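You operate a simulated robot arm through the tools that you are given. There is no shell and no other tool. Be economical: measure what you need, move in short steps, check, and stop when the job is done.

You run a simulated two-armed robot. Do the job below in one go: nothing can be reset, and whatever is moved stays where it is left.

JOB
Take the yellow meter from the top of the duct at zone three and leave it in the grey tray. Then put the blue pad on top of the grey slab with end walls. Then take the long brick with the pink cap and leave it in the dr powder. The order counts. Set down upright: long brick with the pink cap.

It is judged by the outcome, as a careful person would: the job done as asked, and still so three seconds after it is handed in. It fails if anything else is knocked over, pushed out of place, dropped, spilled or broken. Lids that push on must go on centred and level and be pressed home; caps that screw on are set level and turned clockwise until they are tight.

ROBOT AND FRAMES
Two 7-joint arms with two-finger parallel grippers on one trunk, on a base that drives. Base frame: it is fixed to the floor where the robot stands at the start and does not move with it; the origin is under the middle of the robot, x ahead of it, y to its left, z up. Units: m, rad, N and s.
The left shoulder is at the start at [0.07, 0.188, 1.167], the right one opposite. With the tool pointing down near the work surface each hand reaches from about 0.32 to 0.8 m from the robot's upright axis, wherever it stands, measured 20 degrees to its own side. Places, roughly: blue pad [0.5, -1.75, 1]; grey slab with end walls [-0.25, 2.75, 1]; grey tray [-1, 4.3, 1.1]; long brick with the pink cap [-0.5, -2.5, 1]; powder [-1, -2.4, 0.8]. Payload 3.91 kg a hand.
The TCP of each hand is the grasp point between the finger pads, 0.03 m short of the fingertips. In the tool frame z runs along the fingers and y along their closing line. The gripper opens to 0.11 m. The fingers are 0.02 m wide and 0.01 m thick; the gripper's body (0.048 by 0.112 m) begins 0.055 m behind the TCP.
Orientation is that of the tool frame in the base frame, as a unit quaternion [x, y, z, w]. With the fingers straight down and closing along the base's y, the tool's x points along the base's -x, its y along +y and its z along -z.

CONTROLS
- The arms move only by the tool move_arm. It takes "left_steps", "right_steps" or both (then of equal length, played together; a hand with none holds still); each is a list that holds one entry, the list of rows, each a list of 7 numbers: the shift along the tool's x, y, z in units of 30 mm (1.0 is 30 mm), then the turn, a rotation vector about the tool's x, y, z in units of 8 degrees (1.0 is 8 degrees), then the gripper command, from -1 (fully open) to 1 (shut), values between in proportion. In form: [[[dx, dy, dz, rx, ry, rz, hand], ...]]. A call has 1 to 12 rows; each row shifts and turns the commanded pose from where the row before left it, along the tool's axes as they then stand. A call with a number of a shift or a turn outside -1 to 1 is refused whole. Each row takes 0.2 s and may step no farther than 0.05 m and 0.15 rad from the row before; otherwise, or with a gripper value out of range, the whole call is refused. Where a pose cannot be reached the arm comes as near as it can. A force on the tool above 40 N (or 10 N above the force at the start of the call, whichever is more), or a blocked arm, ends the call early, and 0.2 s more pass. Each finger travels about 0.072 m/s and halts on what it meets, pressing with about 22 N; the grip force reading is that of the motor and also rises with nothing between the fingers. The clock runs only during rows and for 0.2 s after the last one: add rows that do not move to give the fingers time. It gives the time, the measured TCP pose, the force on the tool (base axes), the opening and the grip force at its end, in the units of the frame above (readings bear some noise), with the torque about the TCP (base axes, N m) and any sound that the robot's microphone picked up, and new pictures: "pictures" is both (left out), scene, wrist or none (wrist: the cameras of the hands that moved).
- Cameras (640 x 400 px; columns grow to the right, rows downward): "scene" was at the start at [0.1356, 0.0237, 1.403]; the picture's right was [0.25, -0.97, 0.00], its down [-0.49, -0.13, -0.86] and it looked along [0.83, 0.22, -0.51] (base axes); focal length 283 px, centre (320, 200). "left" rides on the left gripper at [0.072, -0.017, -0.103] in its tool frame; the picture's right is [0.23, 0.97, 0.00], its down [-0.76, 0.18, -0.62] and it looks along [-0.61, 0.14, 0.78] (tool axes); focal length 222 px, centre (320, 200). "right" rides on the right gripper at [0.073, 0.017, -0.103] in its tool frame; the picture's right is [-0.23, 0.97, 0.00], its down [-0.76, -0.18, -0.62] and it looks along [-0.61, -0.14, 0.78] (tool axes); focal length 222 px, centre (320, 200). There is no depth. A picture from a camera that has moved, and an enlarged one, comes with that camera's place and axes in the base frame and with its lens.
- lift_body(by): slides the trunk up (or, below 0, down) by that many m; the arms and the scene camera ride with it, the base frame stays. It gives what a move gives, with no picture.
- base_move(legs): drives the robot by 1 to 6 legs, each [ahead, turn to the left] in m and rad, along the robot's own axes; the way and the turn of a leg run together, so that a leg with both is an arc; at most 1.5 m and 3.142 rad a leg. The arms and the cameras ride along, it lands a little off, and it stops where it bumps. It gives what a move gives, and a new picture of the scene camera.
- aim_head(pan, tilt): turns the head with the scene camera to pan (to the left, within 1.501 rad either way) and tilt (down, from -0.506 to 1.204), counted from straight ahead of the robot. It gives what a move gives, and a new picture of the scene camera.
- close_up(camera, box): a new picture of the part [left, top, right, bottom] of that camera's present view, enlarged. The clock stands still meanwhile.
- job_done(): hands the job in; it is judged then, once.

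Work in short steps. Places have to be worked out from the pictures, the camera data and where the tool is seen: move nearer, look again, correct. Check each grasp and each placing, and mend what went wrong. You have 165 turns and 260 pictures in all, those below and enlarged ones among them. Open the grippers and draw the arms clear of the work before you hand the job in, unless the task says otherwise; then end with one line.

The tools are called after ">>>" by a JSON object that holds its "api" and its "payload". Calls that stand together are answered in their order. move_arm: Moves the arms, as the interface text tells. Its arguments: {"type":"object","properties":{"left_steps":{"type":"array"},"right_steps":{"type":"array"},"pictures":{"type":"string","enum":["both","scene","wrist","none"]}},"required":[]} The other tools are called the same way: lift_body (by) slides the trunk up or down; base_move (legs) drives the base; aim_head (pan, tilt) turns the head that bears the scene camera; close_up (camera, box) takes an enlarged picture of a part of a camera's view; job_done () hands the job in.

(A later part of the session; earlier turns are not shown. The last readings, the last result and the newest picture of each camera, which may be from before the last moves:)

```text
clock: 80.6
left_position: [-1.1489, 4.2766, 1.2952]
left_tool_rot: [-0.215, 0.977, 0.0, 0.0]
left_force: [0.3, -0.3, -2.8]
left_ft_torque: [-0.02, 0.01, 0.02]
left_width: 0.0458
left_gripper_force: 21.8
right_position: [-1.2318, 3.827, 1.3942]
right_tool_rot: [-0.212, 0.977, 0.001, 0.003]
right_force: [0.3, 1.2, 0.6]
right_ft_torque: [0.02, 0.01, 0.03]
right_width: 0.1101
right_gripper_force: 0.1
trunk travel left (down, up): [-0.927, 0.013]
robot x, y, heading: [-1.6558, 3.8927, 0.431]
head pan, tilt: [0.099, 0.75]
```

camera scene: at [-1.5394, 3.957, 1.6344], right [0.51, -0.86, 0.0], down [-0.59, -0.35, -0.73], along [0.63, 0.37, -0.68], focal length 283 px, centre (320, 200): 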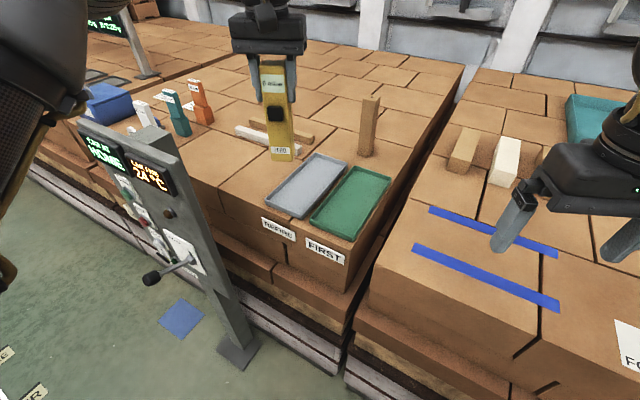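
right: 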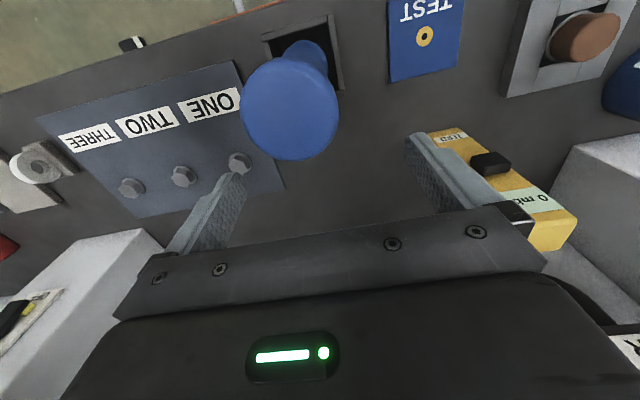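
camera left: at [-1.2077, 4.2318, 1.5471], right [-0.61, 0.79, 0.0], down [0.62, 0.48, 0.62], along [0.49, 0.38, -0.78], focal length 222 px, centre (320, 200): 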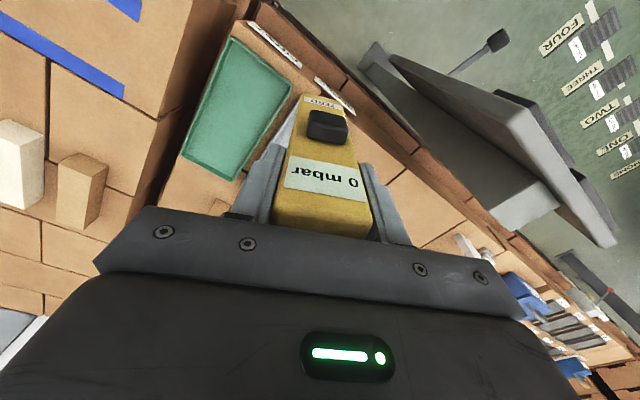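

Now I extend the remaining ~0.13 m.

>>> {"api": "move_arm", "payload": {"left_steps": [[[-1, -0.06, 0, 0, 0, 0, 1], [-1, -0.06, 0, 0, 0, 0, 1], [-1, -0.06, 0, 0, 0, 0, 1], [-1, -0.06, 0, 0, 0, 0, 1], [-0.3, 0, 0, 0, 0, 0, 1], [0, 0, 0, 0, 0, 0, 1]]], "pictures": "both"}}

```text
clock: 82.0
left_position: [-1.0864, 4.2961, 1.2935]
left_tool_rot: [-0.215, 0.977, -0.001, 0.0]
left_force: [0.7, -0.4, -2.5]
left_ft_torque: [0.0, 0.01, 0.0]
left_width: 0.0461
left_gripper_force: 21.9
left hand out of reach, approached as far as the arm can: row 3, 4, 5
right_position: [-1.2319, 3.8262, 1.3952]
right_tool_rot: [-0.212, 0.977, 0.001, 0.002]
right_force: [0.1, 0.2, -0.4]
right_ft_torque: [0.02, 0.01, 0.01]
right_width: 0.11
right_gripper_force: 0.0
trunk travel left (down, up): [-0.927, 0.013]
robot x, y, heading: [-1.6509, 3.8911, 0.436]
head pan, tilt: [0.099, 0.75]
camera scene: at [-1.5384, 3.9554, 1.6343], right [0.51, -0.86, 0.0], down [-0.59, -0.35, -0.73], along [0.63, 0.37, -0.68], focal length 283 px, centre (320, 200)
camera left: at [-1.1457, 4.2511, 1.3981], right [-0.61, 0.79, 0.0], down [0.62, 0.48, 0.62], along [0.49, 0.38, -0.78], focal length 222 px, centre (320, 200)
```

scene: 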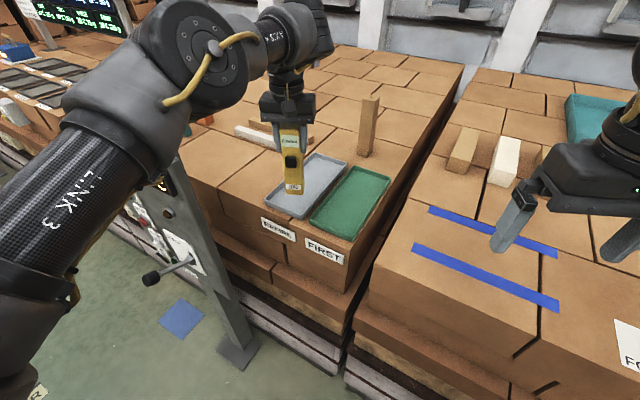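
left: 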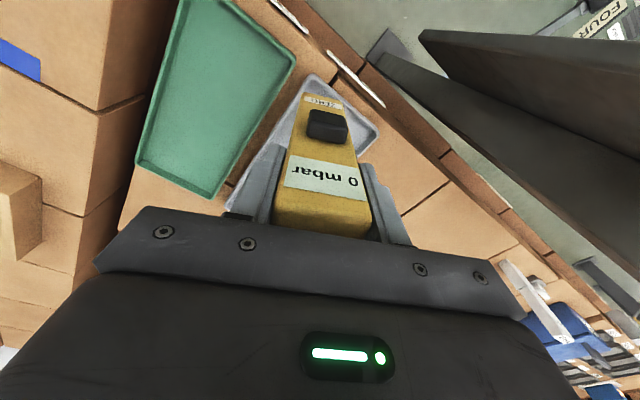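

The hand is about 0.06 m short; I nudge the base forward by 0.06 m, which brings the meter right over the tray.

>>> {"api": "base_move", "payload": {"legs": [[0.065, 0]]}}

>>> {"api": "close_up", "payload": {"camera": "left", "box": [140, 0, 480, 212]}}

```text
clock: 83.6
left_position: [-1.0226, 4.3235, 1.2997]
left_tool_rot: [-0.21, 0.978, 0.004, -0.001]
left_force: [0.3, 1.2, -3.1]
left_ft_torque: [-0.01, 0.03, 0.0]
left_width: 0.0459
left_gripper_force: 22.4
right_position: [-1.1752, 3.8519, 1.3947]
right_tool_rot: [-0.213, 0.977, -0.001, 0.006]
right_force: [0.5, 0.8, -1.1]
right_ft_torque: [-0.05, 0.03, -0.02]
right_width: 0.1101
right_gripper_force: 0.0
trunk travel left (down, up): [-0.927, 0.013]
robot x, y, heading: [-1.593, 3.9233, 0.43]
head pan, tilt: [0.099, 0.75]
stopped in leg 1: the robot was blocked; the commanded pose is now the measured one
camera scene: at [-1.4602, 3.9922, 1.6333], right [0.51, -0.86, 0.0], down [-0.6, -0.35, -0.72], along [0.62, 0.37, -0.69], focal length 283 px, centre (320, 200)
```

scene: 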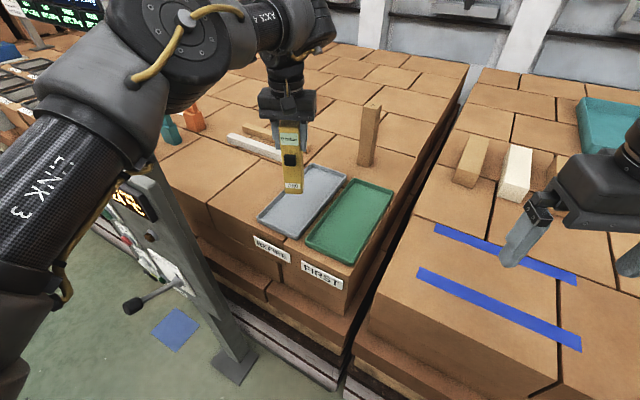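

```text
1.88 times, centred on (310, 106) of left
camera zoom: at [-1.0813, 4.2788, 1.4032], right [-0.61, 0.79, 0.01], down [0.62, 0.47, 0.62], along [0.49, 0.38, -0.78], focal length 418 px, centre (339, 377)
```

zoom: 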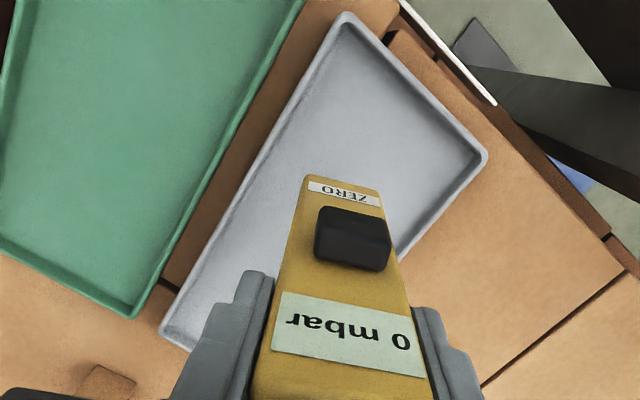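

The base touched something at the very end of that nudge, so I back off 2 cm to relieve it and check what's there.

>>> {"api": "base_move", "payload": {"legs": [[-0.02, 0]]}}

>>> {"api": "aim_head", "payload": {"pan": 0.3, "tilt": 1.0}}

```text
clock: 84.3
left_position: [-1.045, 4.313, 1.3015]
left_tool_rot: [-0.211, 0.978, 0.005, 0.0]
left_force: [0.9, 0.1, -3.5]
left_ft_torque: [-0.05, 0.08, 0.0]
left_width: 0.0456
left_gripper_force: 22.0
right_position: [-1.1987, 3.8404, 1.395]
right_tool_rot: [-0.212, 0.977, 0.0, 0.006]
right_force: [0.6, 0.6, 0.1]
right_ft_torque: [-0.02, 0.08, -0.03]
right_width: 0.11
right_gripper_force: 0.1
trunk travel left (down, up): [-0.927, 0.013]
robot x, y, heading: [-1.6159, 3.9112, 0.435]
head pan, tilt: [0.099, 0.75]
camera scene: at [-1.4843, 3.9808, 1.633], right [0.51, -0.86, 0.0], down [-0.59, -0.35, -0.72], along [0.62, 0.37, -0.69], focal length 283 px, centre (320, 200)
```

scene: 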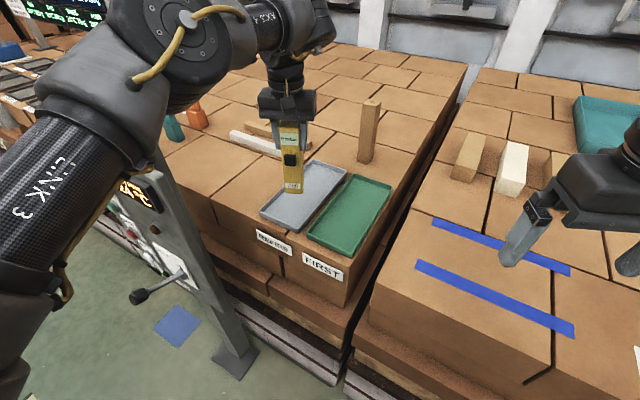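

```text
clock: 85.1
left_position: [-1.05, 4.3113, 1.3048]
left_tool_rot: [-0.211, 0.977, 0.005, 0.001]
left_force: [0.3, 0.1, -2.0]
left_ft_torque: [0.0, 0.03, 0.01]
left_width: 0.0462
left_gripper_force: 21.8
right_position: [-1.2029, 3.8383, 1.3962]
right_tool_rot: [-0.212, 0.977, 0.0, 0.008]
right_force: [1.3, -0.1, -0.5]
right_ft_torque: [0.0, 0.06, -0.02]
right_width: 0.1101
right_gripper_force: 0.1
trunk travel left (down, up): [-0.927, 0.013]
robot x, y, heading: [-1.6124, 3.9078, 0.433]
head pan, tilt: [0.3, 1.0]
camera scene: at [-1.5102, 3.9827, 1.6146], right [0.67, -0.74, 0.0], down [-0.63, -0.56, -0.54], along [0.4, 0.36, -0.84], focal length 283 px, centre (320, 200)
```

scene: 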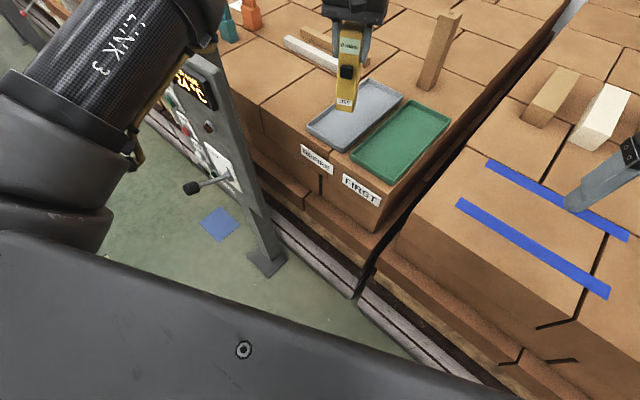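

The attitude readings drifted slightly, so I check whether the left forearm touches the control post.

>>> {"api": "aim_head", "payload": {"pan": 0.8, "tilt": 0.6}}

```text
clock: 86.0
left_position: [-1.0572, 4.3078, 1.3086]
left_tool_rot: [-0.21, 0.978, 0.004, 0.006]
left_force: [-1.3, -0.8, -1.7]
left_ft_torque: [0.01, 0.0, 0.02]
left_width: 0.0458
left_gripper_force: 21.8
right_position: [-1.2102, 3.8351, 1.3994]
right_tool_rot: [-0.212, 0.977, 0.001, 0.011]
right_force: [-0.1, 0.0, 0.3]
right_ft_torque: [0.02, -0.06, -0.04]
right_width: 0.11
right_gripper_force: 0.0
trunk travel left (down, up): [-0.927, 0.013]
robot x, y, heading: [-1.6122, 3.9114, 0.431]
head pan, tilt: [0.799, 0.6]
camera scene: at [-1.541, 4.016, 1.6473], right [0.94, -0.33, 0.0], down [-0.19, -0.53, -0.82], along [0.28, 0.78, -0.57], focal length 283 px, centre (320, 200)
```

scene: 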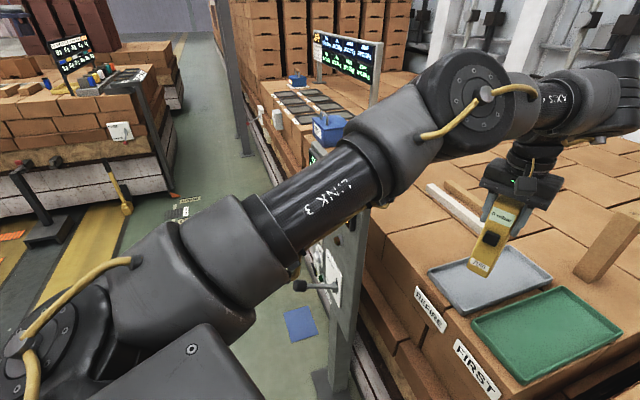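

The poses drift slowly, so I take a still reading to see whether it is settling.

>>> {"api": "move_arm", "payload": {"left_steps": [[[0, 0, 0, 0, 0, 0, 1], [0, 0, 0, 0, 0, 0, 1]]], "pictures": "none"}}

```text
clock: 86.7
left_position: [-1.0562, 4.3091, 1.3083]
left_tool_rot: [-0.21, 0.978, 0.006, 0.004]
left_force: [-0.1, -1.1, -1.4]
left_ft_torque: [0.01, 0.01, 0.02]
left_width: 0.0462
left_gripper_force: 21.8
right_position: [-1.209, 3.8355, 1.3982]
right_tool_rot: [-0.213, 0.977, 0.001, 0.011]
right_force: [0.5, 0.2, -0.2]
right_ft_torque: [-0.01, -0.02, 0.03]
right_width: 0.1099
right_gripper_force: 0.2
trunk travel left (down, up): [-0.927, 0.013]
robot x, y, heading: [-1.6118, 3.9074, 0.43]
head pan, tilt: [0.799, 0.6]
```

It's steady, with only a tiny lean from the base leaning on the car's skirt. I back the base off a little more to clear the contact while the meter is well above the tray.

>>> {"api": "base_move", "payload": {"legs": [[-0.04, 0]]}}

>>> {"api": "move_arm", "payload": {"left_steps": [[[0, 0, 0, 0, 0, 0, 1], [0, 0, 0, 0, 0, 0, 1]]], "pictures": "none"}}

```text
clock: 87.5
left_position: [-1.0816, 4.2963, 1.3016]
left_tool_rot: [-0.21, 0.978, 0.004, 0.0]
left_force: [1.5, 1.0, -2.2]
left_ft_torque: [-0.03, 0.06, -0.02]
left_width: 0.0458
left_gripper_force: 22.1
right_position: [-1.2348, 3.8236, 1.3949]
right_tool_rot: [-0.212, 0.977, 0.0, 0.006]
right_force: [0.4, 0.3, -0.5]
right_ft_torque: [-0.04, 0.06, -0.02]
right_width: 0.1099
right_gripper_force: 0.0
trunk travel left (down, up): [-0.927, 0.013]
robot x, y, heading: [-1.6471, 3.895, 0.432]
head pan, tilt: [0.799, 0.6]
camera scene: at [-1.5633, 4.0053, 1.6462], right [0.94, -0.33, -0.01], down [-0.19, -0.54, -0.82], along [0.27, 0.78, -0.57], focal length 283 px, centre (320, 200)
```

scene: 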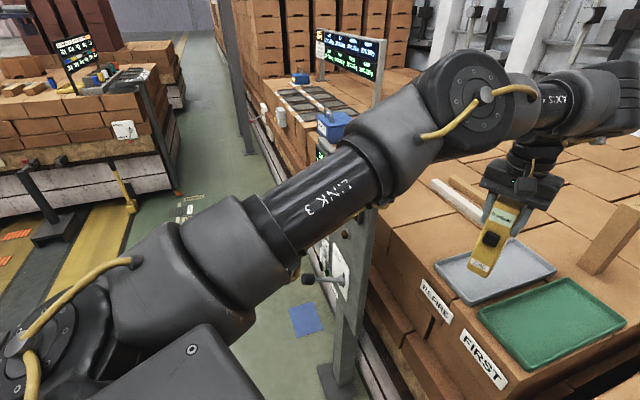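

```text
clock: 88.1
left_position: [-1.0898, 4.2942, 1.3052]
left_tool_rot: [-0.211, 0.978, 0.005, 0.002]
left_force: [0.0, -1.0, -2.1]
left_ft_torque: [-0.01, 0.01, -0.03]
left_width: 0.0461
left_gripper_force: 22.5
right_position: [-1.2406, 3.8217, 1.3968]
right_tool_rot: [-0.212, 0.977, 0.0, 0.009]
right_force: [0.4, 0.3, 0.1]
right_ft_torque: [-0.02, 0.06, 0.0]
right_width: 0.1099
right_gripper_force: 0.1
trunk travel left (down, up): [-0.927, 0.013]
robot x, y, heading: [-1.6441, 3.8982, 0.432]
head pan, tilt: [0.799, 0.6]
```

I reposition: back off, and come in again slightly further north with a squarer heading so the hand reaches the tray without the base touching.

>>> {"api": "base_move", "payload": {"legs": [[-0.25, 0], [0, 0.171], [0.32, 0], [0, -0.303]]}}

>>> {"api": "move_arm", "payload": {"left_steps": [[[0, 0, 0, 0, 0, 0, 1], [0, 0, 0, 0, 0, 0, 1]]], "pictures": "wrist"}}

```text
clock: 93.3
left_position: [-1.0076, 4.2982, 1.3068]
left_tool_rot: [-0.148, 0.989, 0.004, 0.004]
left_force: [-0.5, 1.0, -1.2]
left_ft_torque: [0.02, 0.01, -0.03]
left_width: 0.046
left_gripper_force: 22.3
right_position: [-1.2178, 3.8491, 1.397]
right_tool_rot: [-0.15, 0.989, 0.0, 0.009]
right_force: [-0.1, 0.6, 0.4]
right_ft_torque: [-0.01, 0.02, 0.04]
right_width: 0.1102
right_gripper_force: 0.0
trunk travel left (down, up): [-0.927, 0.013]
robot x, y, heading: [-1.6102, 3.9746, 0.308]
head pan, tilt: [0.799, 0.6]
camera scene: at [-1.5235, 4.0705, 1.647], right [0.89, -0.45, 0.0], down [-0.26, -0.51, -0.82], along [0.37, 0.74, -0.57], focal length 283 px, centre (320, 200)
```

scene: 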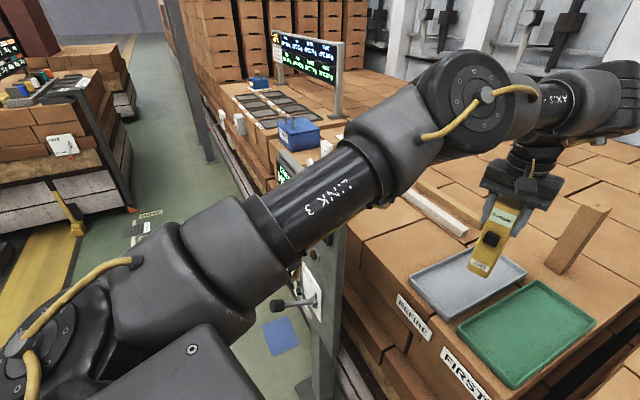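

```text
clock: 93.9
left_position: [-1.0077, 4.2981, 1.3073]
left_tool_rot: [-0.148, 0.989, 0.004, 0.004]
left_force: [0.1, 0.2, -2.4]
left_ft_torque: [0.0, 0.01, 0.0]
left_width: 0.0459
left_gripper_force: 22.0
right_position: [-1.2195, 3.8473, 1.3989]
right_tool_rot: [-0.15, 0.989, 0.0, 0.009]
right_force: [0.4, -0.1, 0.3]
right_ft_torque: [-0.03, 0.02, 0.03]
right_width: 0.1102
right_gripper_force: 0.1
trunk travel left (down, up): [-0.927, 0.013]
robot x, y, heading: [-1.611, 3.9705, 0.306]
head pan, tilt: [0.799, 0.6]
camera left: at [-1.0725, 4.2609, 1.4088], right [-0.5, 0.87, 0.01], down [0.67, 0.39, 0.63], along [0.54, 0.32, -0.78], focal length 222 px, centre (320, 200)
```

left: 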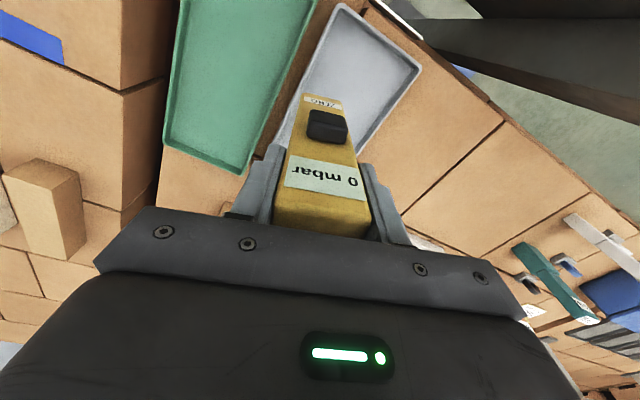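

Tray centre line is y ≈ 4.339, so I shift 4 cm left and start down.

>>> {"api": "move_arm", "payload": {"left_steps": [[[0, 0.67, 0, 0, 0, 0, 1], [0, 0.67, 0, 0, 0, 0, 1], [0, 0, 0.7, 0, 0, 0, 1], [0, 0, 0.7, 0, 0, 0, 1], [0, 0, 0.5, 0, 0, 0, 1], [0, 0, 0, 0, 0, 0, 1]]], "pictures": "wrist"}}

>>> {"api": "aim_head", "payload": {"pan": 0.3, "tilt": 0.75}}

>>> {"api": "close_up", "payload": {"camera": "scene", "box": [240, 80, 440, 205]}}

```text
clock: 95.3
left_position: [-1.0173, 4.3362, 1.2514]
left_tool_rot: [-0.148, 0.989, 0.005, 0.005]
left_force: [-0.9, -0.3, -1.3]
left_ft_torque: [0.0, 0.0, 0.01]
left_width: 0.0458
left_gripper_force: 21.8
right_position: [-1.2196, 3.8481, 1.3987]
right_tool_rot: [-0.148, 0.989, -0.001, 0.01]
right_force: [-0.8, 0.1, 0.5]
right_ft_torque: [0.0, 0.03, 0.01]
right_width: 0.11
right_gripper_force: 0.1
trunk travel left (down, up): [-0.927, 0.013]
robot x, y, heading: [-1.6083, 3.9733, 0.307]
head pan, tilt: [0.799, 0.6]
camera left: at [-1.0838, 4.2992, 1.3523], right [-0.5, 0.87, 0.01], down [0.67, 0.39, 0.63], along [0.55, 0.32, -0.77], focal length 222 px, centre (320, 200)
```

left: 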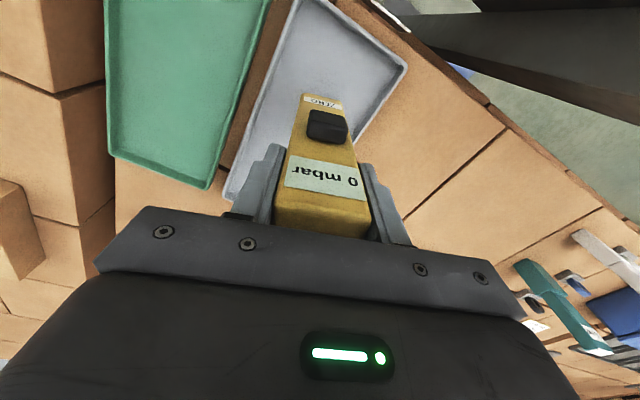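

```text
clock: 96.3
left_position: [-1.0188, 4.3363, 1.251]
left_tool_rot: [-0.148, 0.989, 0.005, 0.004]
left_force: [0.2, 1.0, -2.3]
left_ft_torque: [0.01, 0.05, -0.01]
left_width: 0.046
left_gripper_force: 21.7
right_position: [-1.22, 3.846, 1.3983]
right_tool_rot: [-0.15, 0.989, -0.001, 0.01]
right_force: [0.0, 0.4, -0.1]
right_ft_torque: [-0.02, 0.02, 0.01]
right_width: 0.1097
right_gripper_force: 0.1
trunk travel left (down, up): [-0.927, 0.013]
robot x, y, heading: [-1.6142, 3.9715, 0.309]
head pan, tilt: [0.3, 0.75]
camera scene: at [-1.4966, 4.0368, 1.6343], right [0.57, -0.82, 0.0], down [-0.56, -0.39, -0.73], along [0.6, 0.42, -0.68], focal length 283 px, centre (320, 200)
```

scene: 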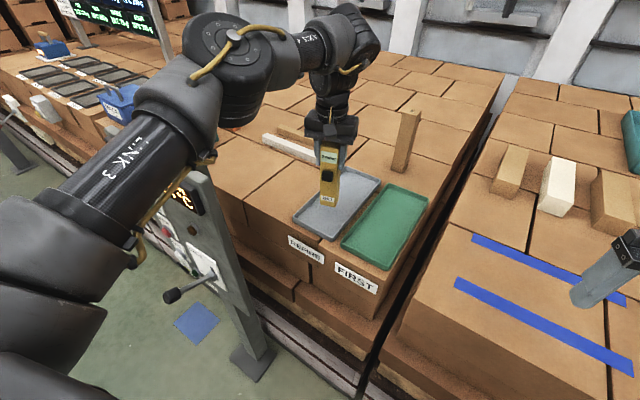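

```text
3.20 times, centred on (340, 142) of scene
camera zoom: at [-1.4966, 4.0368, 1.6343], right [0.57, -0.82, 0.0], down [-0.56, -0.39, -0.73], along [0.6, 0.42, -0.68], focal length 906 px, centre (256, 384)
```

zoom: 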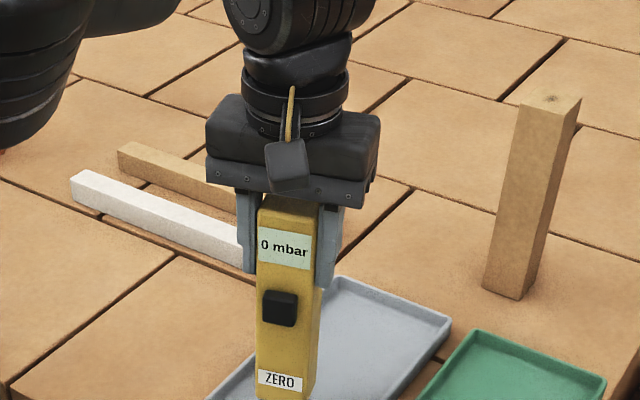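

The meter hangs over the near half of the tray. I creep down in small steps, watching the force.

>>> {"api": "move_arm", "payload": {"left_steps": [[[0, 0, 0.3, 0, 0, 0, 1], [0, 0, 0.3, 0, 0, 0, 1], [0, 0, 0, 0, 0, 0, 1]]], "pictures": "none"}}

>>> {"api": "close_up", "payload": {"camera": "scene", "box": [260, 120, 440, 260]}}

```text
clock: 97.1
left_position: [-1.0198, 4.337, 1.2318]
left_tool_rot: [-0.147, 0.989, 0.005, 0.005]
left_force: [0.5, -0.4, -3.2]
left_ft_torque: [-0.01, 0.01, 0.01]
left_width: 0.0459
left_gripper_force: 21.9
right_position: [-1.2204, 3.8477, 1.3977]
right_tool_rot: [-0.15, 0.989, -0.001, 0.009]
right_force: [0.2, -0.6, -0.2]
right_ft_torque: [0.01, 0.01, 0.03]
right_width: 0.1102
right_gripper_force: 0.0
trunk travel left (down, up): [-0.927, 0.013]
robot x, y, heading: [-1.611, 3.9741, 0.308]
head pan, tilt: [0.3, 0.75]
```

```text
2.86 times, centred on (350, 190) of scene
camera zoom: at [-1.4968, 4.0367, 1.6343], right [0.57, -0.82, 0.0], down [-0.56, -0.39, -0.73], along [0.6, 0.42, -0.68], focal length 809 px, centre (234, 229)
```

zoom: 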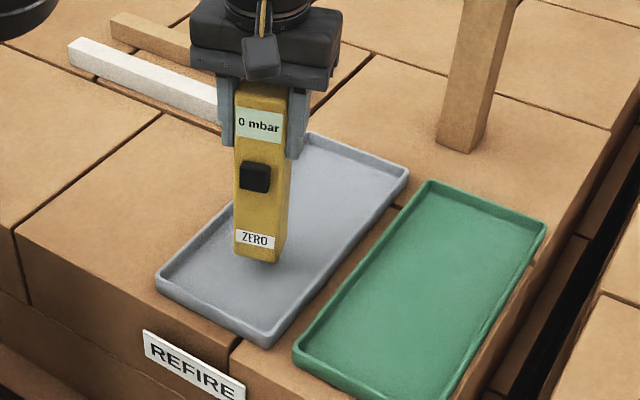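

The meter is well within the tray, just above its floor. I creep on.

>>> {"api": "move_arm", "payload": {"left_steps": [[[0, 0, 0.15, 0, 0, 0, 1], [0, 0, 0.15, 0, 0, 0, 1], [0, 0, 0, 0, 0, 0, 1]]], "pictures": "none"}}

>>> {"api": "move_arm", "payload": {"left_steps": [[[0, 0, 0.1, 0, 0, 0, 1], [0, 0, 0.1, 0, 0, 0, 1], [0, 0, 0, 0, 0, 0, 1]]], "pictures": "none"}}

```text
clock: 97.9
left_position: [-1.0189, 4.3362, 1.2234]
left_tool_rot: [-0.148, 0.989, 0.004, 0.004]
left_force: [0.7, 0.6, -1.9]
left_ft_torque: [-0.04, 0.02, 0.0]
left_width: 0.0458
left_gripper_force: 22.0
right_position: [-1.2205, 3.8483, 1.3975]
right_tool_rot: [-0.15, 0.989, 0.0, 0.01]
right_force: [-0.9, -0.1, -0.1]
right_ft_torque: [-0.03, -0.01, -0.02]
right_width: 0.1098
right_gripper_force: 0.0
trunk travel left (down, up): [-0.927, 0.013]
robot x, y, heading: [-1.6144, 3.9739, 0.302]
head pan, tilt: [0.3, 0.75]
```

```text
clock: 98.7
left_position: [-1.0193, 4.3359, 1.218]
left_tool_rot: [-0.147, 0.989, 0.005, 0.004]
left_force: [0.0, -0.8, -2.9]
left_ft_torque: [0.02, 0.01, 0.02]
left_width: 0.0458
left_gripper_force: 22.2
right_position: [-1.2206, 3.8467, 1.3983]
right_tool_rot: [-0.15, 0.989, 0.0, 0.009]
right_force: [-0.6, 1.3, 0.1]
right_ft_torque: [-0.01, -0.02, -0.01]
right_width: 0.1103
right_gripper_force: 0.1
trunk travel left (down, up): [-0.927, 0.013]
robot x, y, heading: [-1.61, 3.9719, 0.306]
head pan, tilt: [0.3, 0.75]
```

No contact yet at 1.218; continue in 3 mm steps.

>>> {"api": "move_arm", "payload": {"left_steps": [[[0, 0, 0.1, 0, 0, 0, 1], [0, 0, 0.1, 0, 0, 0, 1], [0, 0, 0, 0, 0, 0, 1]]], "pictures": "none"}}

>>> {"api": "move_arm", "payload": {"left_steps": [[[0, 0, 0.1, 0, 0, 0, 1], [0, 0, 0.05, 0, 0, 0, 1], [0, 0, 0, 0, 0, 0, 1]]], "pictures": "none"}}

>>> {"api": "close_up", "payload": {"camera": "scene", "box": [260, 120, 440, 260]}}

```text
clock: 99.5
left_position: [-1.0182, 4.3364, 1.2122]
left_tool_rot: [-0.148, 0.989, 0.004, 0.005]
left_force: [0.7, 0.0, 3.8]
left_ft_torque: [-0.11, -0.08, -0.03]
left_width: 0.0459
left_gripper_force: 21.5
right_position: [-1.2206, 3.8467, 1.3976]
right_tool_rot: [-0.149, 0.989, 0.0, 0.01]
right_force: [-0.4, -0.5, 0.0]
right_ft_torque: [-0.02, 0.04, 0.02]
right_width: 0.1102
right_gripper_force: 0.3
trunk travel left (down, up): [-0.927, 0.013]
robot x, y, heading: [-1.6143, 3.9682, 0.306]
head pan, tilt: [0.3, 0.75]
```

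```text
clock: 100.3
left_position: [-1.0208, 4.335, 1.2095]
left_tool_rot: [-0.148, 0.989, 0.006, 0.006]
left_force: [1.5, 2.0, 21.2]
left_ft_torque: [-0.18, -0.17, 0.03]
left_width: 0.0459
left_gripper_force: 22.2
right_position: [-1.2213, 3.8471, 1.3993]
right_tool_rot: [-0.149, 0.989, 0.0, 0.01]
right_force: [0.4, -0.5, 0.7]
right_ft_torque: [0.01, -0.01, 0.01]
right_width: 0.1099
right_gripper_force: 0.1
trunk travel left (down, up): [-0.927, 0.013]
robot x, y, heading: [-1.6101, 3.9747, 0.302]
head pan, tilt: [0.3, 0.75]
```

```text
2.86 times, centred on (350, 190) of scene
camera zoom: at [-1.4998, 4.0353, 1.6347], right [0.57, -0.82, 0.0], down [-0.56, -0.39, -0.73], along [0.6, 0.42, -0.68], focal length 809 px, centre (234, 229)
```

zoom: 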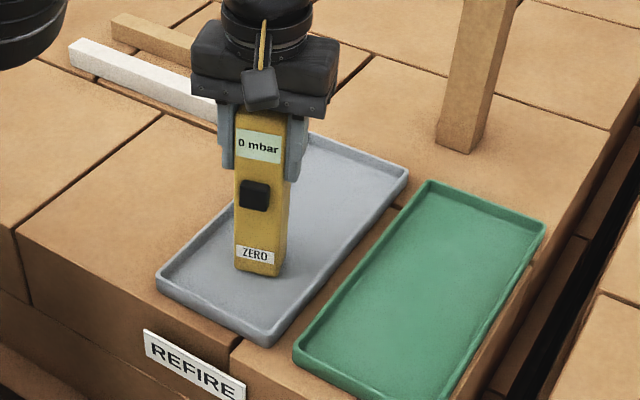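

The meter is on the tray floor (21 N). I ease up 2 mm and open the fingers.

>>> {"api": "move_arm", "payload": {"left_steps": [[[0, 0, -0.08, 0, 0, 0, 1], [0, 0, 0, 0, 0, 0, 0.1], [0, 0, 0, 0, 0, 0, -0.2], [0, 0, 0, 0, 0, 0, -0.5], [0, 0, 0, 0, 0, 0, -0.8], [0, 0, 0, 0, 0, 0, -0.8]]], "pictures": "none"}}

>>> {"api": "close_up", "payload": {"camera": "scene", "box": [260, 120, 440, 260]}}

```text
clock: 101.7
left_position: [-1.0199, 4.3354, 1.2097]
left_tool_rot: [-0.148, 0.989, 0.005, 0.005]
left_force: [0.2, 0.1, -0.9]
left_ft_torque: [0.01, -0.04, -0.01]
left_width: 0.099
left_gripper_force: 0.0
right_position: [-1.2203, 3.8477, 1.3977]
right_tool_rot: [-0.15, 0.989, 0.0, 0.009]
right_force: [0.1, 0.1, 0.1]
right_ft_torque: [-0.01, -0.01, -0.02]
right_width: 0.11
right_gripper_force: 0.0
trunk travel left (down, up): [-0.927, 0.013]
robot x, y, heading: [-1.6071, 3.9746, 0.305]
head pan, tilt: [0.3, 0.75]
```

```text
2.86 times, centred on (350, 190) of scene
camera zoom: at [-1.4975, 4.0364, 1.6344], right [0.57, -0.82, 0.0], down [-0.56, -0.39, -0.73], along [0.6, 0.42, -0.68], focal length 809 px, centre (234, 229)
```

zoom: 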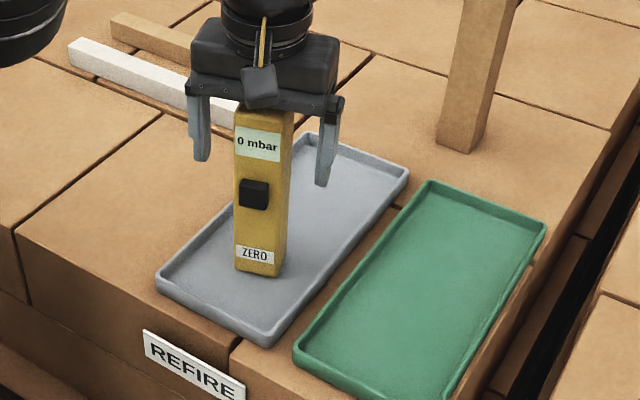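

The meter stands freely in the tray. I lift straight up, then retract the hand.

>>> {"api": "move_arm", "payload": {"left_steps": [[[0, 0, -1, 0, 0, 0, -0.8], [0, 0, -1, 0, 0, 0, -0.8], [0, 0, -1, 0, 0, 0, -0.8], [0.3, 0, -1, 0, 0, 0, -0.8], [0.7, 0, -0.7, 0, 0, 0, -0.8], [1, 0, -0.5, 0, 0, 0, -0.8], [1, 0, 0, 0, 0, 0, -0.8], [1, 0, 0, 0, 0, 0, -0.8], [1, 0, 0, 0, 0, 0, -0.8], [1, 0, 0, 0, 0, 0, -0.8], [0, 0, 0, 0, 0, 0, -0.8]]], "pictures": "scene"}}

```text
clock: 104.1
left_position: [-1.1928, 4.2847, 1.3621]
left_tool_rot: [-0.148, 0.989, 0.005, 0.005]
left_force: [0.0, -0.1, -0.3]
left_ft_torque: [-0.04, 0.02, -0.04]
left_width: 0.0991
left_gripper_force: 0.0
right_position: [-1.2199, 3.8465, 1.3972]
right_tool_rot: [-0.149, 0.989, 0.0, 0.01]
right_force: [-0.1, 0.4, -0.5]
right_ft_torque: [-0.03, 0.02, -0.01]
right_width: 0.11
right_gripper_force: 0.1
trunk travel left (down, up): [-0.927, 0.013]
robot x, y, heading: [-1.6111, 3.975, 0.305]
head pan, tilt: [0.3, 0.75]
camera scene: at [-1.4964, 4.0366, 1.6343], right [0.57, -0.82, 0.0], down [-0.56, -0.39, -0.73], along [0.6, 0.42, -0.68], focal length 283 px, centre (320, 200)
```

scene: 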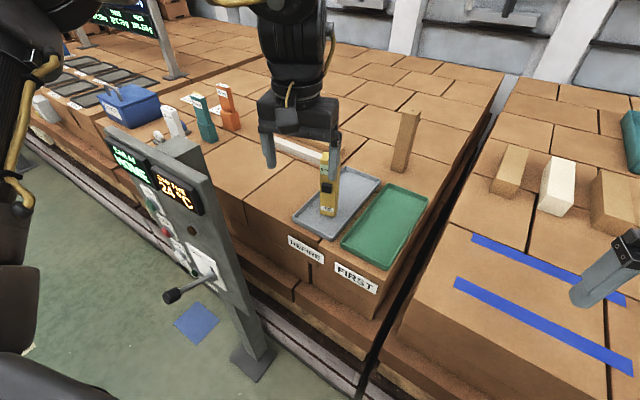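

Meter placed. Next the blue pad: I drive back down the lane to the gap between the tables.

>>> {"api": "base_move", "payload": {"legs": [[-0.45, 0], [0, -1.915], [1.385, 0], [1.385, 0]]}}

>>> {"api": "aim_head", "payload": {"pan": 0.0, "tilt": 0.5}}

```text
clock: 124.3
left_position: [-2.0051, 0.5911, 1.3645]
left_tool_rot: [0.73, 0.683, -0.001, 0.007]
left_force: [1.0, 0.2, -0.6]
left_ft_torque: [-0.01, 0.01, -0.01]
left_width: 0.0988
left_gripper_force: 0.1
right_position: [-2.403, 0.773, 1.3981]
right_tool_rot: [0.729, 0.684, -0.009, 0.005]
right_force: [-0.1, -0.2, -0.2]
right_ft_torque: [0.0, -0.04, 0.02]
right_width: 0.11
right_gripper_force: 0.1
trunk travel left (down, up): [-0.927, 0.013]
robot x, y, heading: [-2.1492, 1.0924, -1.631]
head pan, tilt: [0.3, 0.75]
camera scene: at [-2.1319, 0.963, 1.6345], right [-0.97, -0.24, 0.0], down [-0.16, 0.66, -0.73], along [0.18, -0.71, -0.68], focal length 283 px, centre (320, 200)
```

scene: 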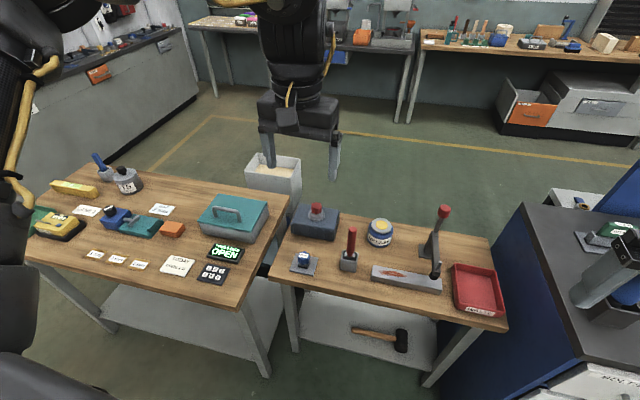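

```text
clock: 125.1
left_position: [-2.0064, 0.5907, 1.3624]
left_tool_rot: [0.731, 0.683, -0.001, 0.007]
left_force: [-0.3, 0.3, 1.3]
left_ft_torque: [0.04, 0.0, -0.02]
left_width: 0.0993
left_gripper_force: 0.2
right_position: [-2.404, 0.7725, 1.3981]
right_tool_rot: [0.729, 0.685, -0.008, 0.006]
right_force: [1.0, 0.3, -0.2]
right_ft_torque: [0.0, 0.01, -0.04]
right_width: 0.1097
right_gripper_force: 0.0
trunk travel left (down, up): [-0.927, 0.013]
robot x, y, heading: [-2.1427, 1.0899, -1.63]
head pan, tilt: [0.0, 0.499]
camera scene: at [-2.1571, 0.9515, 1.6562], right [-1.0, 0.06, 0.0], down [0.03, 0.48, -0.88], along [-0.05, -0.88, -0.48], focal length 283 px, centre (320, 200)
```

scene: 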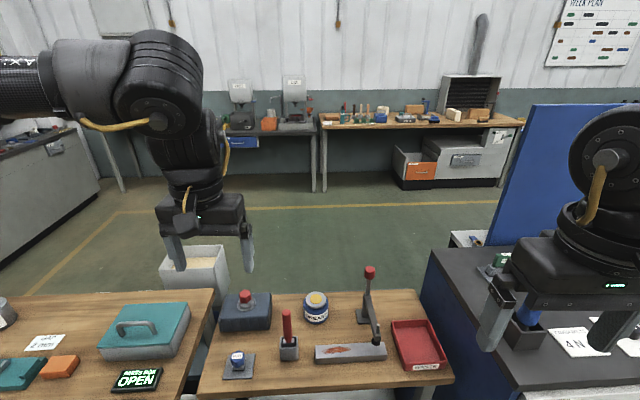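

Robot is at (−2.145, 1.09). I turn left to face east, slightly right to centre on the gap, and drive through.

>>> {"api": "base_move", "payload": {"legs": [[0, 1.6], [0.7, 0]]}}

```text
clock: 132.9
left_position: [-0.9427, 1.2208, 1.3629]
left_tool_rot: [0.024, 1.0, 0.004, 0.006]
left_force: [0.1, 0.1, -0.5]
left_ft_torque: [-0.01, -0.01, 0.01]
left_width: 0.0989
left_gripper_force: 0.1
right_position: [-1.1166, 0.821, 1.3987]
right_tool_rot: [0.022, 1.0, -0.001, 0.01]
right_force: [0.1, -0.4, -0.9]
right_ft_torque: [0.0, 0.0, 0.04]
right_width: 0.1102
right_gripper_force: 0.1
trunk travel left (down, up): [-0.927, 0.013]
robot x, y, heading: [-1.4387, 1.0694, -0.042]
head pan, tilt: [0.0, 0.499]
camera scene: at [-1.3027, 1.0664, 1.6565], right [-0.04, -1.0, 0.0], down [-0.48, 0.02, -0.88], along [0.88, -0.03, -0.48], focal length 283 px, centre (320, 200)
```

scene: 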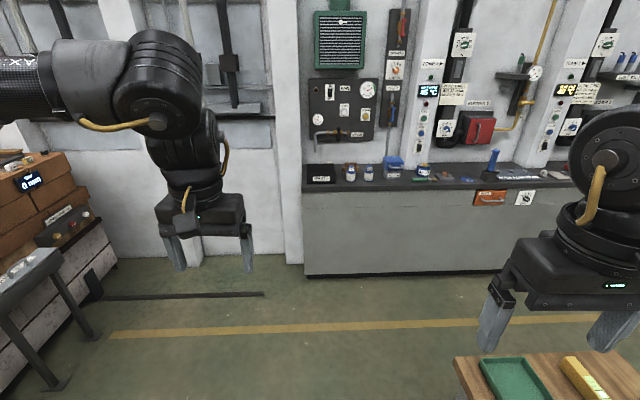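

On course. I continue east, turn south and drive along the kiln bench toward the pad.

>>> {"api": "base_move", "payload": {"legs": [[1.1, 0], [0, -1.53], [1.4, 0], [0.6, 0]]}}

>>> {"api": "aim_head", "payload": {"pan": 0.9, "tilt": 0.6}}

>>> {"api": "aim_head", "payload": {"pan": 0.0, "tilt": 0.5}}

```text
clock: 152.0
left_position: [-0.0701, -1.4641, 1.3627]
left_tool_rot: [0.702, 0.712, -0.001, 0.008]
left_force: [0.1, -0.7, 0.5]
left_ft_torque: [0.0, -0.01, 0.01]
left_width: 0.0989
left_gripper_force: 0.1
right_position: [-0.4816, -1.3163, 1.3987]
right_tool_rot: [0.7, 0.714, -0.009, 0.006]
right_force: [0.5, 0.4, 0.8]
right_ft_torque: [0.0, 0.0, 0.05]
right_width: 0.1098
right_gripper_force: 0.2
trunk travel left (down, up): [-0.927, 0.013]
robot x, y, heading: [-0.255, -0.977, -1.544]
head pan, tilt: [0.0, 0.499]
camera scene: at [-0.25, -1.1162, 1.6565], right [-1.0, -0.02, 0.0], down [-0.01, 0.48, -0.88], along [0.02, -0.88, -0.48], focal length 283 px, centre (320, 200)
```

scene: 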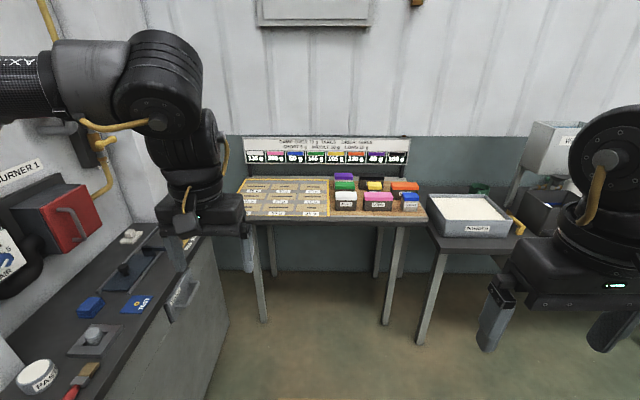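

```text
clock: 153.2
left_position: [-0.0699, -1.4669, 1.3633]
left_tool_rot: [0.702, 0.712, 0.0, 0.007]
left_force: [0.8, -0.1, 0.4]
left_ft_torque: [0.0, 0.01, 0.0]
left_width: 0.0989
left_gripper_force: 0.1
right_position: [-0.4817, -1.3167, 1.3979]
right_tool_rot: [0.701, 0.713, -0.008, 0.007]
right_force: [-0.5, 1.5, -0.2]
right_ft_torque: [-0.01, -0.02, 0.01]
right_width: 0.11
right_gripper_force: 0.1
trunk travel left (down, up): [-0.927, 0.013]
robot x, y, heading: [-0.2531, -0.9758, -1.543]
head pan, tilt: [0.901, 0.6]
camera scene: at [-0.1817, -1.0801, 1.6473], right [-0.6, -0.8, 0.0], down [-0.45, 0.34, -0.83], along [0.66, -0.5, -0.56], focal length 283 px, centre (320, 200)
```

scene: 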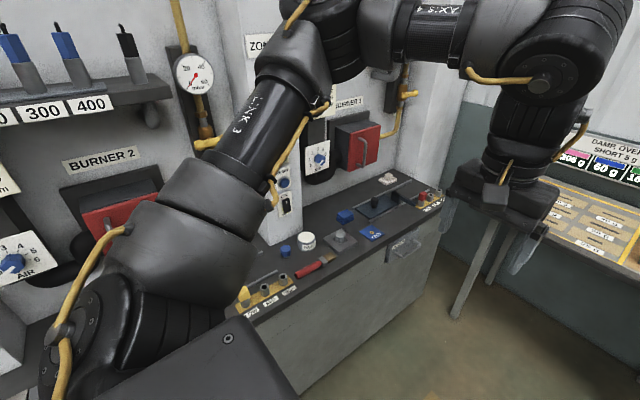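

```text
clock: 154.4
left_position: [-0.07, -1.4667, 1.3627]
left_tool_rot: [0.702, 0.712, 0.0, 0.007]
left_force: [1.5, 0.9, -0.1]
left_ft_torque: [0.01, 0.02, -0.02]
left_width: 0.0991
left_gripper_force: 0.0
right_position: [-0.4815, -1.319, 1.3989]
right_tool_rot: [0.7, 0.714, -0.008, 0.005]
right_force: [0.2, -0.4, -0.1]
right_ft_torque: [0.02, -0.03, -0.03]
right_width: 0.1101
right_gripper_force: 0.1
trunk travel left (down, up): [-0.927, 0.013]
robot x, y, heading: [-0.2513, -0.9783, -1.547]
head pan, tilt: [0.0, 0.499]
camera scene: at [-0.2498, -1.1182, 1.6563], right [-1.0, -0.02, 0.0], down [-0.01, 0.48, -0.88], along [0.02, -0.88, -0.48], focal length 283 px, centre (320, 200)
```

scene: 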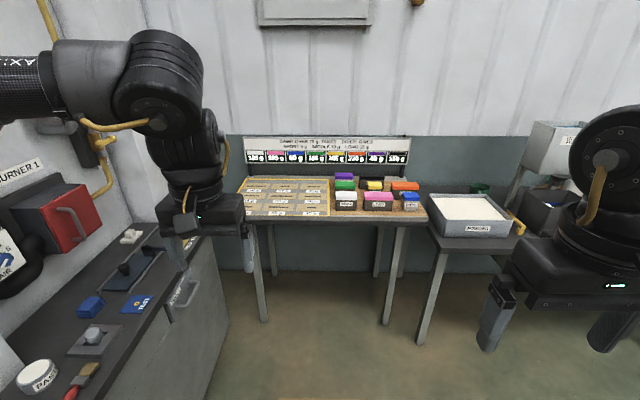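

Blue objects are on the zone one bench ahead-left; I zoom in there and on the bricks table.

>>> {"api": "close_up", "payload": {"camera": "scene", "box": [0, 210, 250, 380]}}

>>> {"api": "close_up", "payload": {"camera": "scene", "box": [230, 130, 540, 260]}}

```text
2.35 times, centred on (125, 295) of scene
camera zoom: at [-0.2498, -1.1182, 1.6563], right [-1.0, -0.02, 0.0], down [-0.01, 0.48, -0.88], along [0.02, -0.88, -0.48], focal length 666 px, centre (779, -24)
```

zoom: 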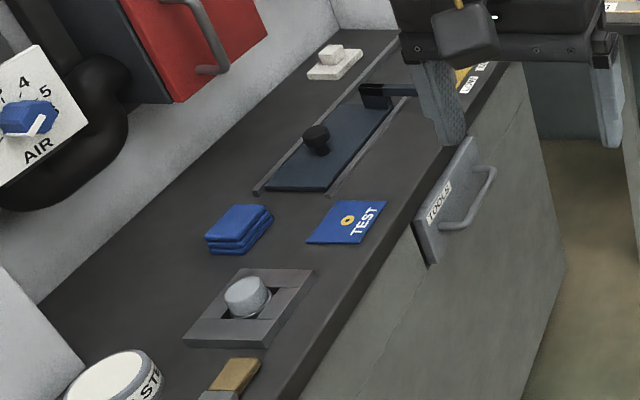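

```text
2.06 times, centred on (385, 195) of scene
camera zoom: at [-0.2498, -1.1182, 1.6563], right [-1.0, -0.02, 0.0], down [-0.01, 0.48, -0.88], along [0.02, -0.88, -0.48], focal length 585 px, centre (186, 210)
```

zoom: 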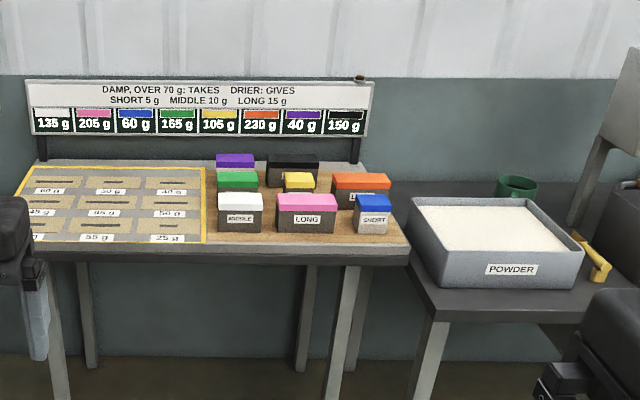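

The folded blue pad is at about (0.54, −1.77). I drive down to that y, turn to face the bench, and come up to it.

>>> {"api": "base_move", "payload": {"legs": [[0.77, 0], [0, 1.547], [0.2, 0]]}}

>>> {"api": "aim_head", "payload": {"pan": 0.0, "tilt": 0.9}}

```text
clock: 163.6
left_position: [0.4539, -1.5905, 1.3666]
left_tool_rot: [0.005, 1.0, 0.004, 0.007]
left_force: [0.1, -0.1, -0.4]
left_ft_torque: [0.0, -0.03, -0.01]
left_width: 0.0993
left_gripper_force: 0.0
right_position: [0.2957, -1.9991, 1.4006]
right_tool_rot: [0.003, 1.0, -0.003, 0.012]
right_force: [0.1, -0.1, 0.6]
right_ft_torque: [-0.03, -0.06, 0.03]
right_width: 0.1099
right_gripper_force: 0.1
trunk travel left (down, up): [-0.927, 0.013]
robot x, y, heading: [-0.0366, -1.7567, 0.001]
head pan, tilt: [0.0, 0.499]
camera scene: at [0.0993, -1.7596, 1.6569], right [0.0, -1.0, 0.0], down [-0.48, 0.0, -0.88], along [0.88, 0.0, -0.48], focal length 283 px, centre (320, 200)
```

scene: 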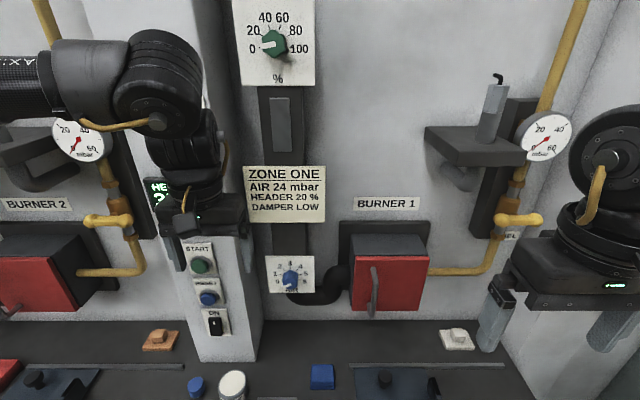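

```text
clock: 164.5
left_position: [0.4591, -1.5901, 1.3633]
left_tool_rot: [0.005, 1.0, 0.005, 0.004]
left_force: [0.2, 0.1, 0.1]
left_ft_torque: [-0.03, -0.01, -0.01]
left_width: 0.099
left_gripper_force: 0.0
right_position: [0.3018, -1.9974, 1.3977]
right_tool_rot: [0.003, 1.0, -0.002, 0.009]
right_force: [-0.5, 0.0, -0.2]
right_ft_torque: [0.02, 0.01, -0.01]
right_width: 0.11
right_gripper_force: 0.0
trunk travel left (down, up): [-0.927, 0.013]
robot x, y, heading: [-0.0382, -1.7605, -0.003]
head pan, tilt: [0.0, 0.901]
camera scene: at [0.0913, -1.7595, 1.6224], right [0.0, -1.0, 0.0], down [-0.78, 0.0, -0.62], along [0.62, 0.0, -0.78], focal length 283 px, centre (320, 200)
```

scene: 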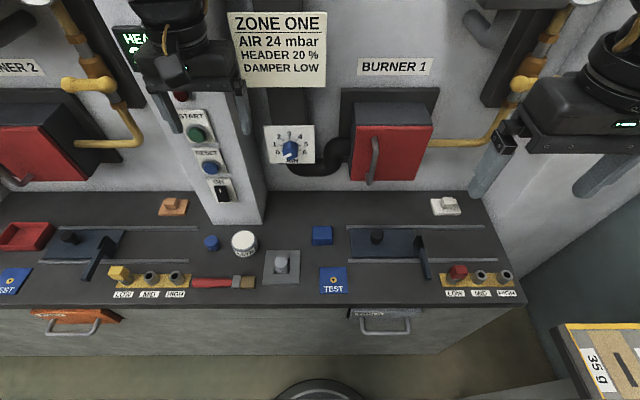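

I lower the trunk back and zoom on the pad.

>>> {"api": "close_up", "payload": {"camera": "scene", "box": [250, 200, 400, 300]}}

>>> {"api": "lift_body", "payload": {"by": -0.25}}

```text
4.00 times, centred on (325, 250) of scene
camera zoom: at [0.0913, -1.7595, 1.6224], right [0.0, -1.0, 0.0], down [-0.78, 0.0, -0.62], along [0.62, 0.0, -0.78], focal length 1133 px, centre (300, 0)
```

zoom: 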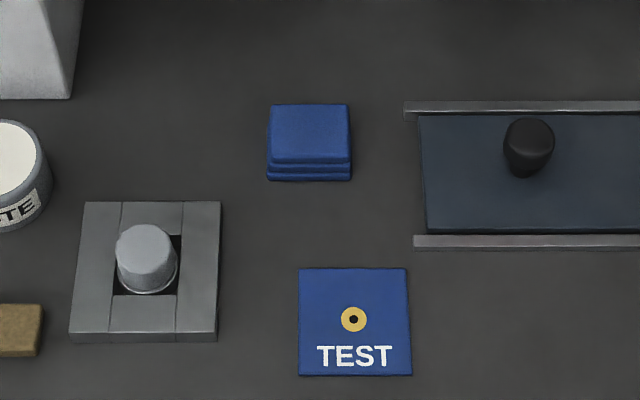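

```text
clock: 167.1
left_position: [0.4588, -1.5902, 1.1133]
left_tool_rot: [0.005, 1.0, 0.004, 0.004]
left_force: [0.4, 0.2, -1.1]
left_ft_torque: [-0.02, -0.03, 0.01]
left_width: 0.0992
left_gripper_force: 0.1
right_position: [0.3, -1.9978, 1.1477]
right_tool_rot: [0.002, 1.0, -0.002, 0.01]
right_force: [-0.3, 0.6, -1.1]
right_ft_torque: [-0.01, -0.01, -0.03]
right_width: 0.11
right_gripper_force: 0.0
trunk travel left (down, up): [-0.677, 0.263]
robot x, y, heading: [-0.0371, -1.7598, -0.006]
head pan, tilt: [0.0, 0.901]
```

Pad: centre (0.546, −1.767), about 62 × 50 × 25 mm. I bring the open left hand over it.

>>> {"api": "move_arm", "payload": {"left_steps": [[[-0.49, -1, 0, 0, 0, 0, -1], [-0.49, -1, 0, 0, 0, 0, -1], [-0.49, -1, 0, 0, 0, 0, -1], [-0.49, -1, 0, 0, 0, 0, -1], [-0.49, -1, 0, 0, 0, 0, -1], [-0.45, -0.9, 0, 0, 0, 0, -1], [0, 0, 1, 0, 0, 0, -1], [0, 0, 1, 0, 0, 0, -1], [0, 0, 0.7, 0, 0, 0, -1], [0, 0, 0, 0, 0, 0, -1]]], "pictures": "both"}}

```text
clock: 169.3
left_position: [0.5439, -1.7659, 1.0326]
left_tool_rot: [0.006, 1.0, 0.004, 0.006]
left_force: [1.1, -0.7, -0.3]
left_ft_torque: [0.04, 0.01, 0.0]
left_width: 0.1099
left_gripper_force: 0.1
right_position: [0.2993, -1.998, 1.1479]
right_tool_rot: [0.004, 1.0, -0.002, 0.011]
right_force: [-1.2, -0.4, -0.1]
right_ft_torque: [0.0, -0.01, 0.0]
right_width: 0.1102
right_gripper_force: 0.1
trunk travel left (down, up): [-0.677, 0.263]
robot x, y, heading: [-0.0313, -1.7598, -0.001]
head pan, tilt: [0.0, 0.901]
camera scene: at [0.0895, -1.759, 1.3725], right [0.0, -1.0, 0.0], down [-0.78, 0.0, -0.62], along [0.62, 0.0, -0.78], focal length 283 px, centre (320, 200)
camera left: at [0.47, -1.782, 1.1342], right [-0.22, 0.98, 0.0], down [0.76, 0.16, 0.63], along [0.62, 0.14, -0.77], focal length 222 px, centre (320, 200)
```

scene: 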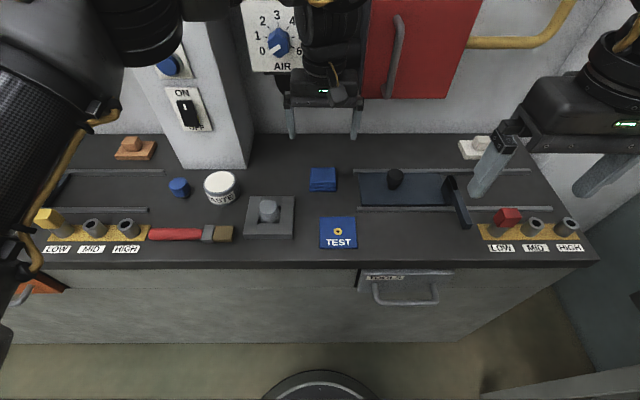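
left: 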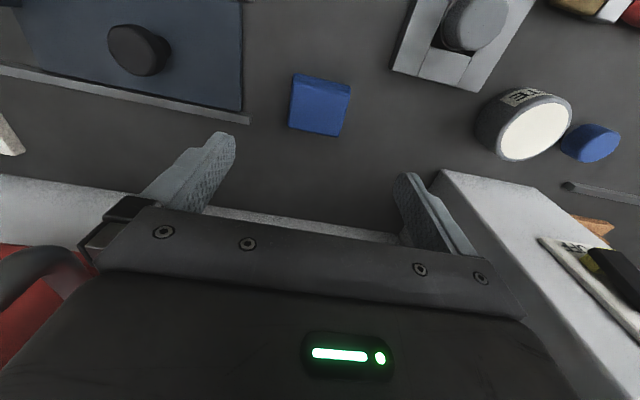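

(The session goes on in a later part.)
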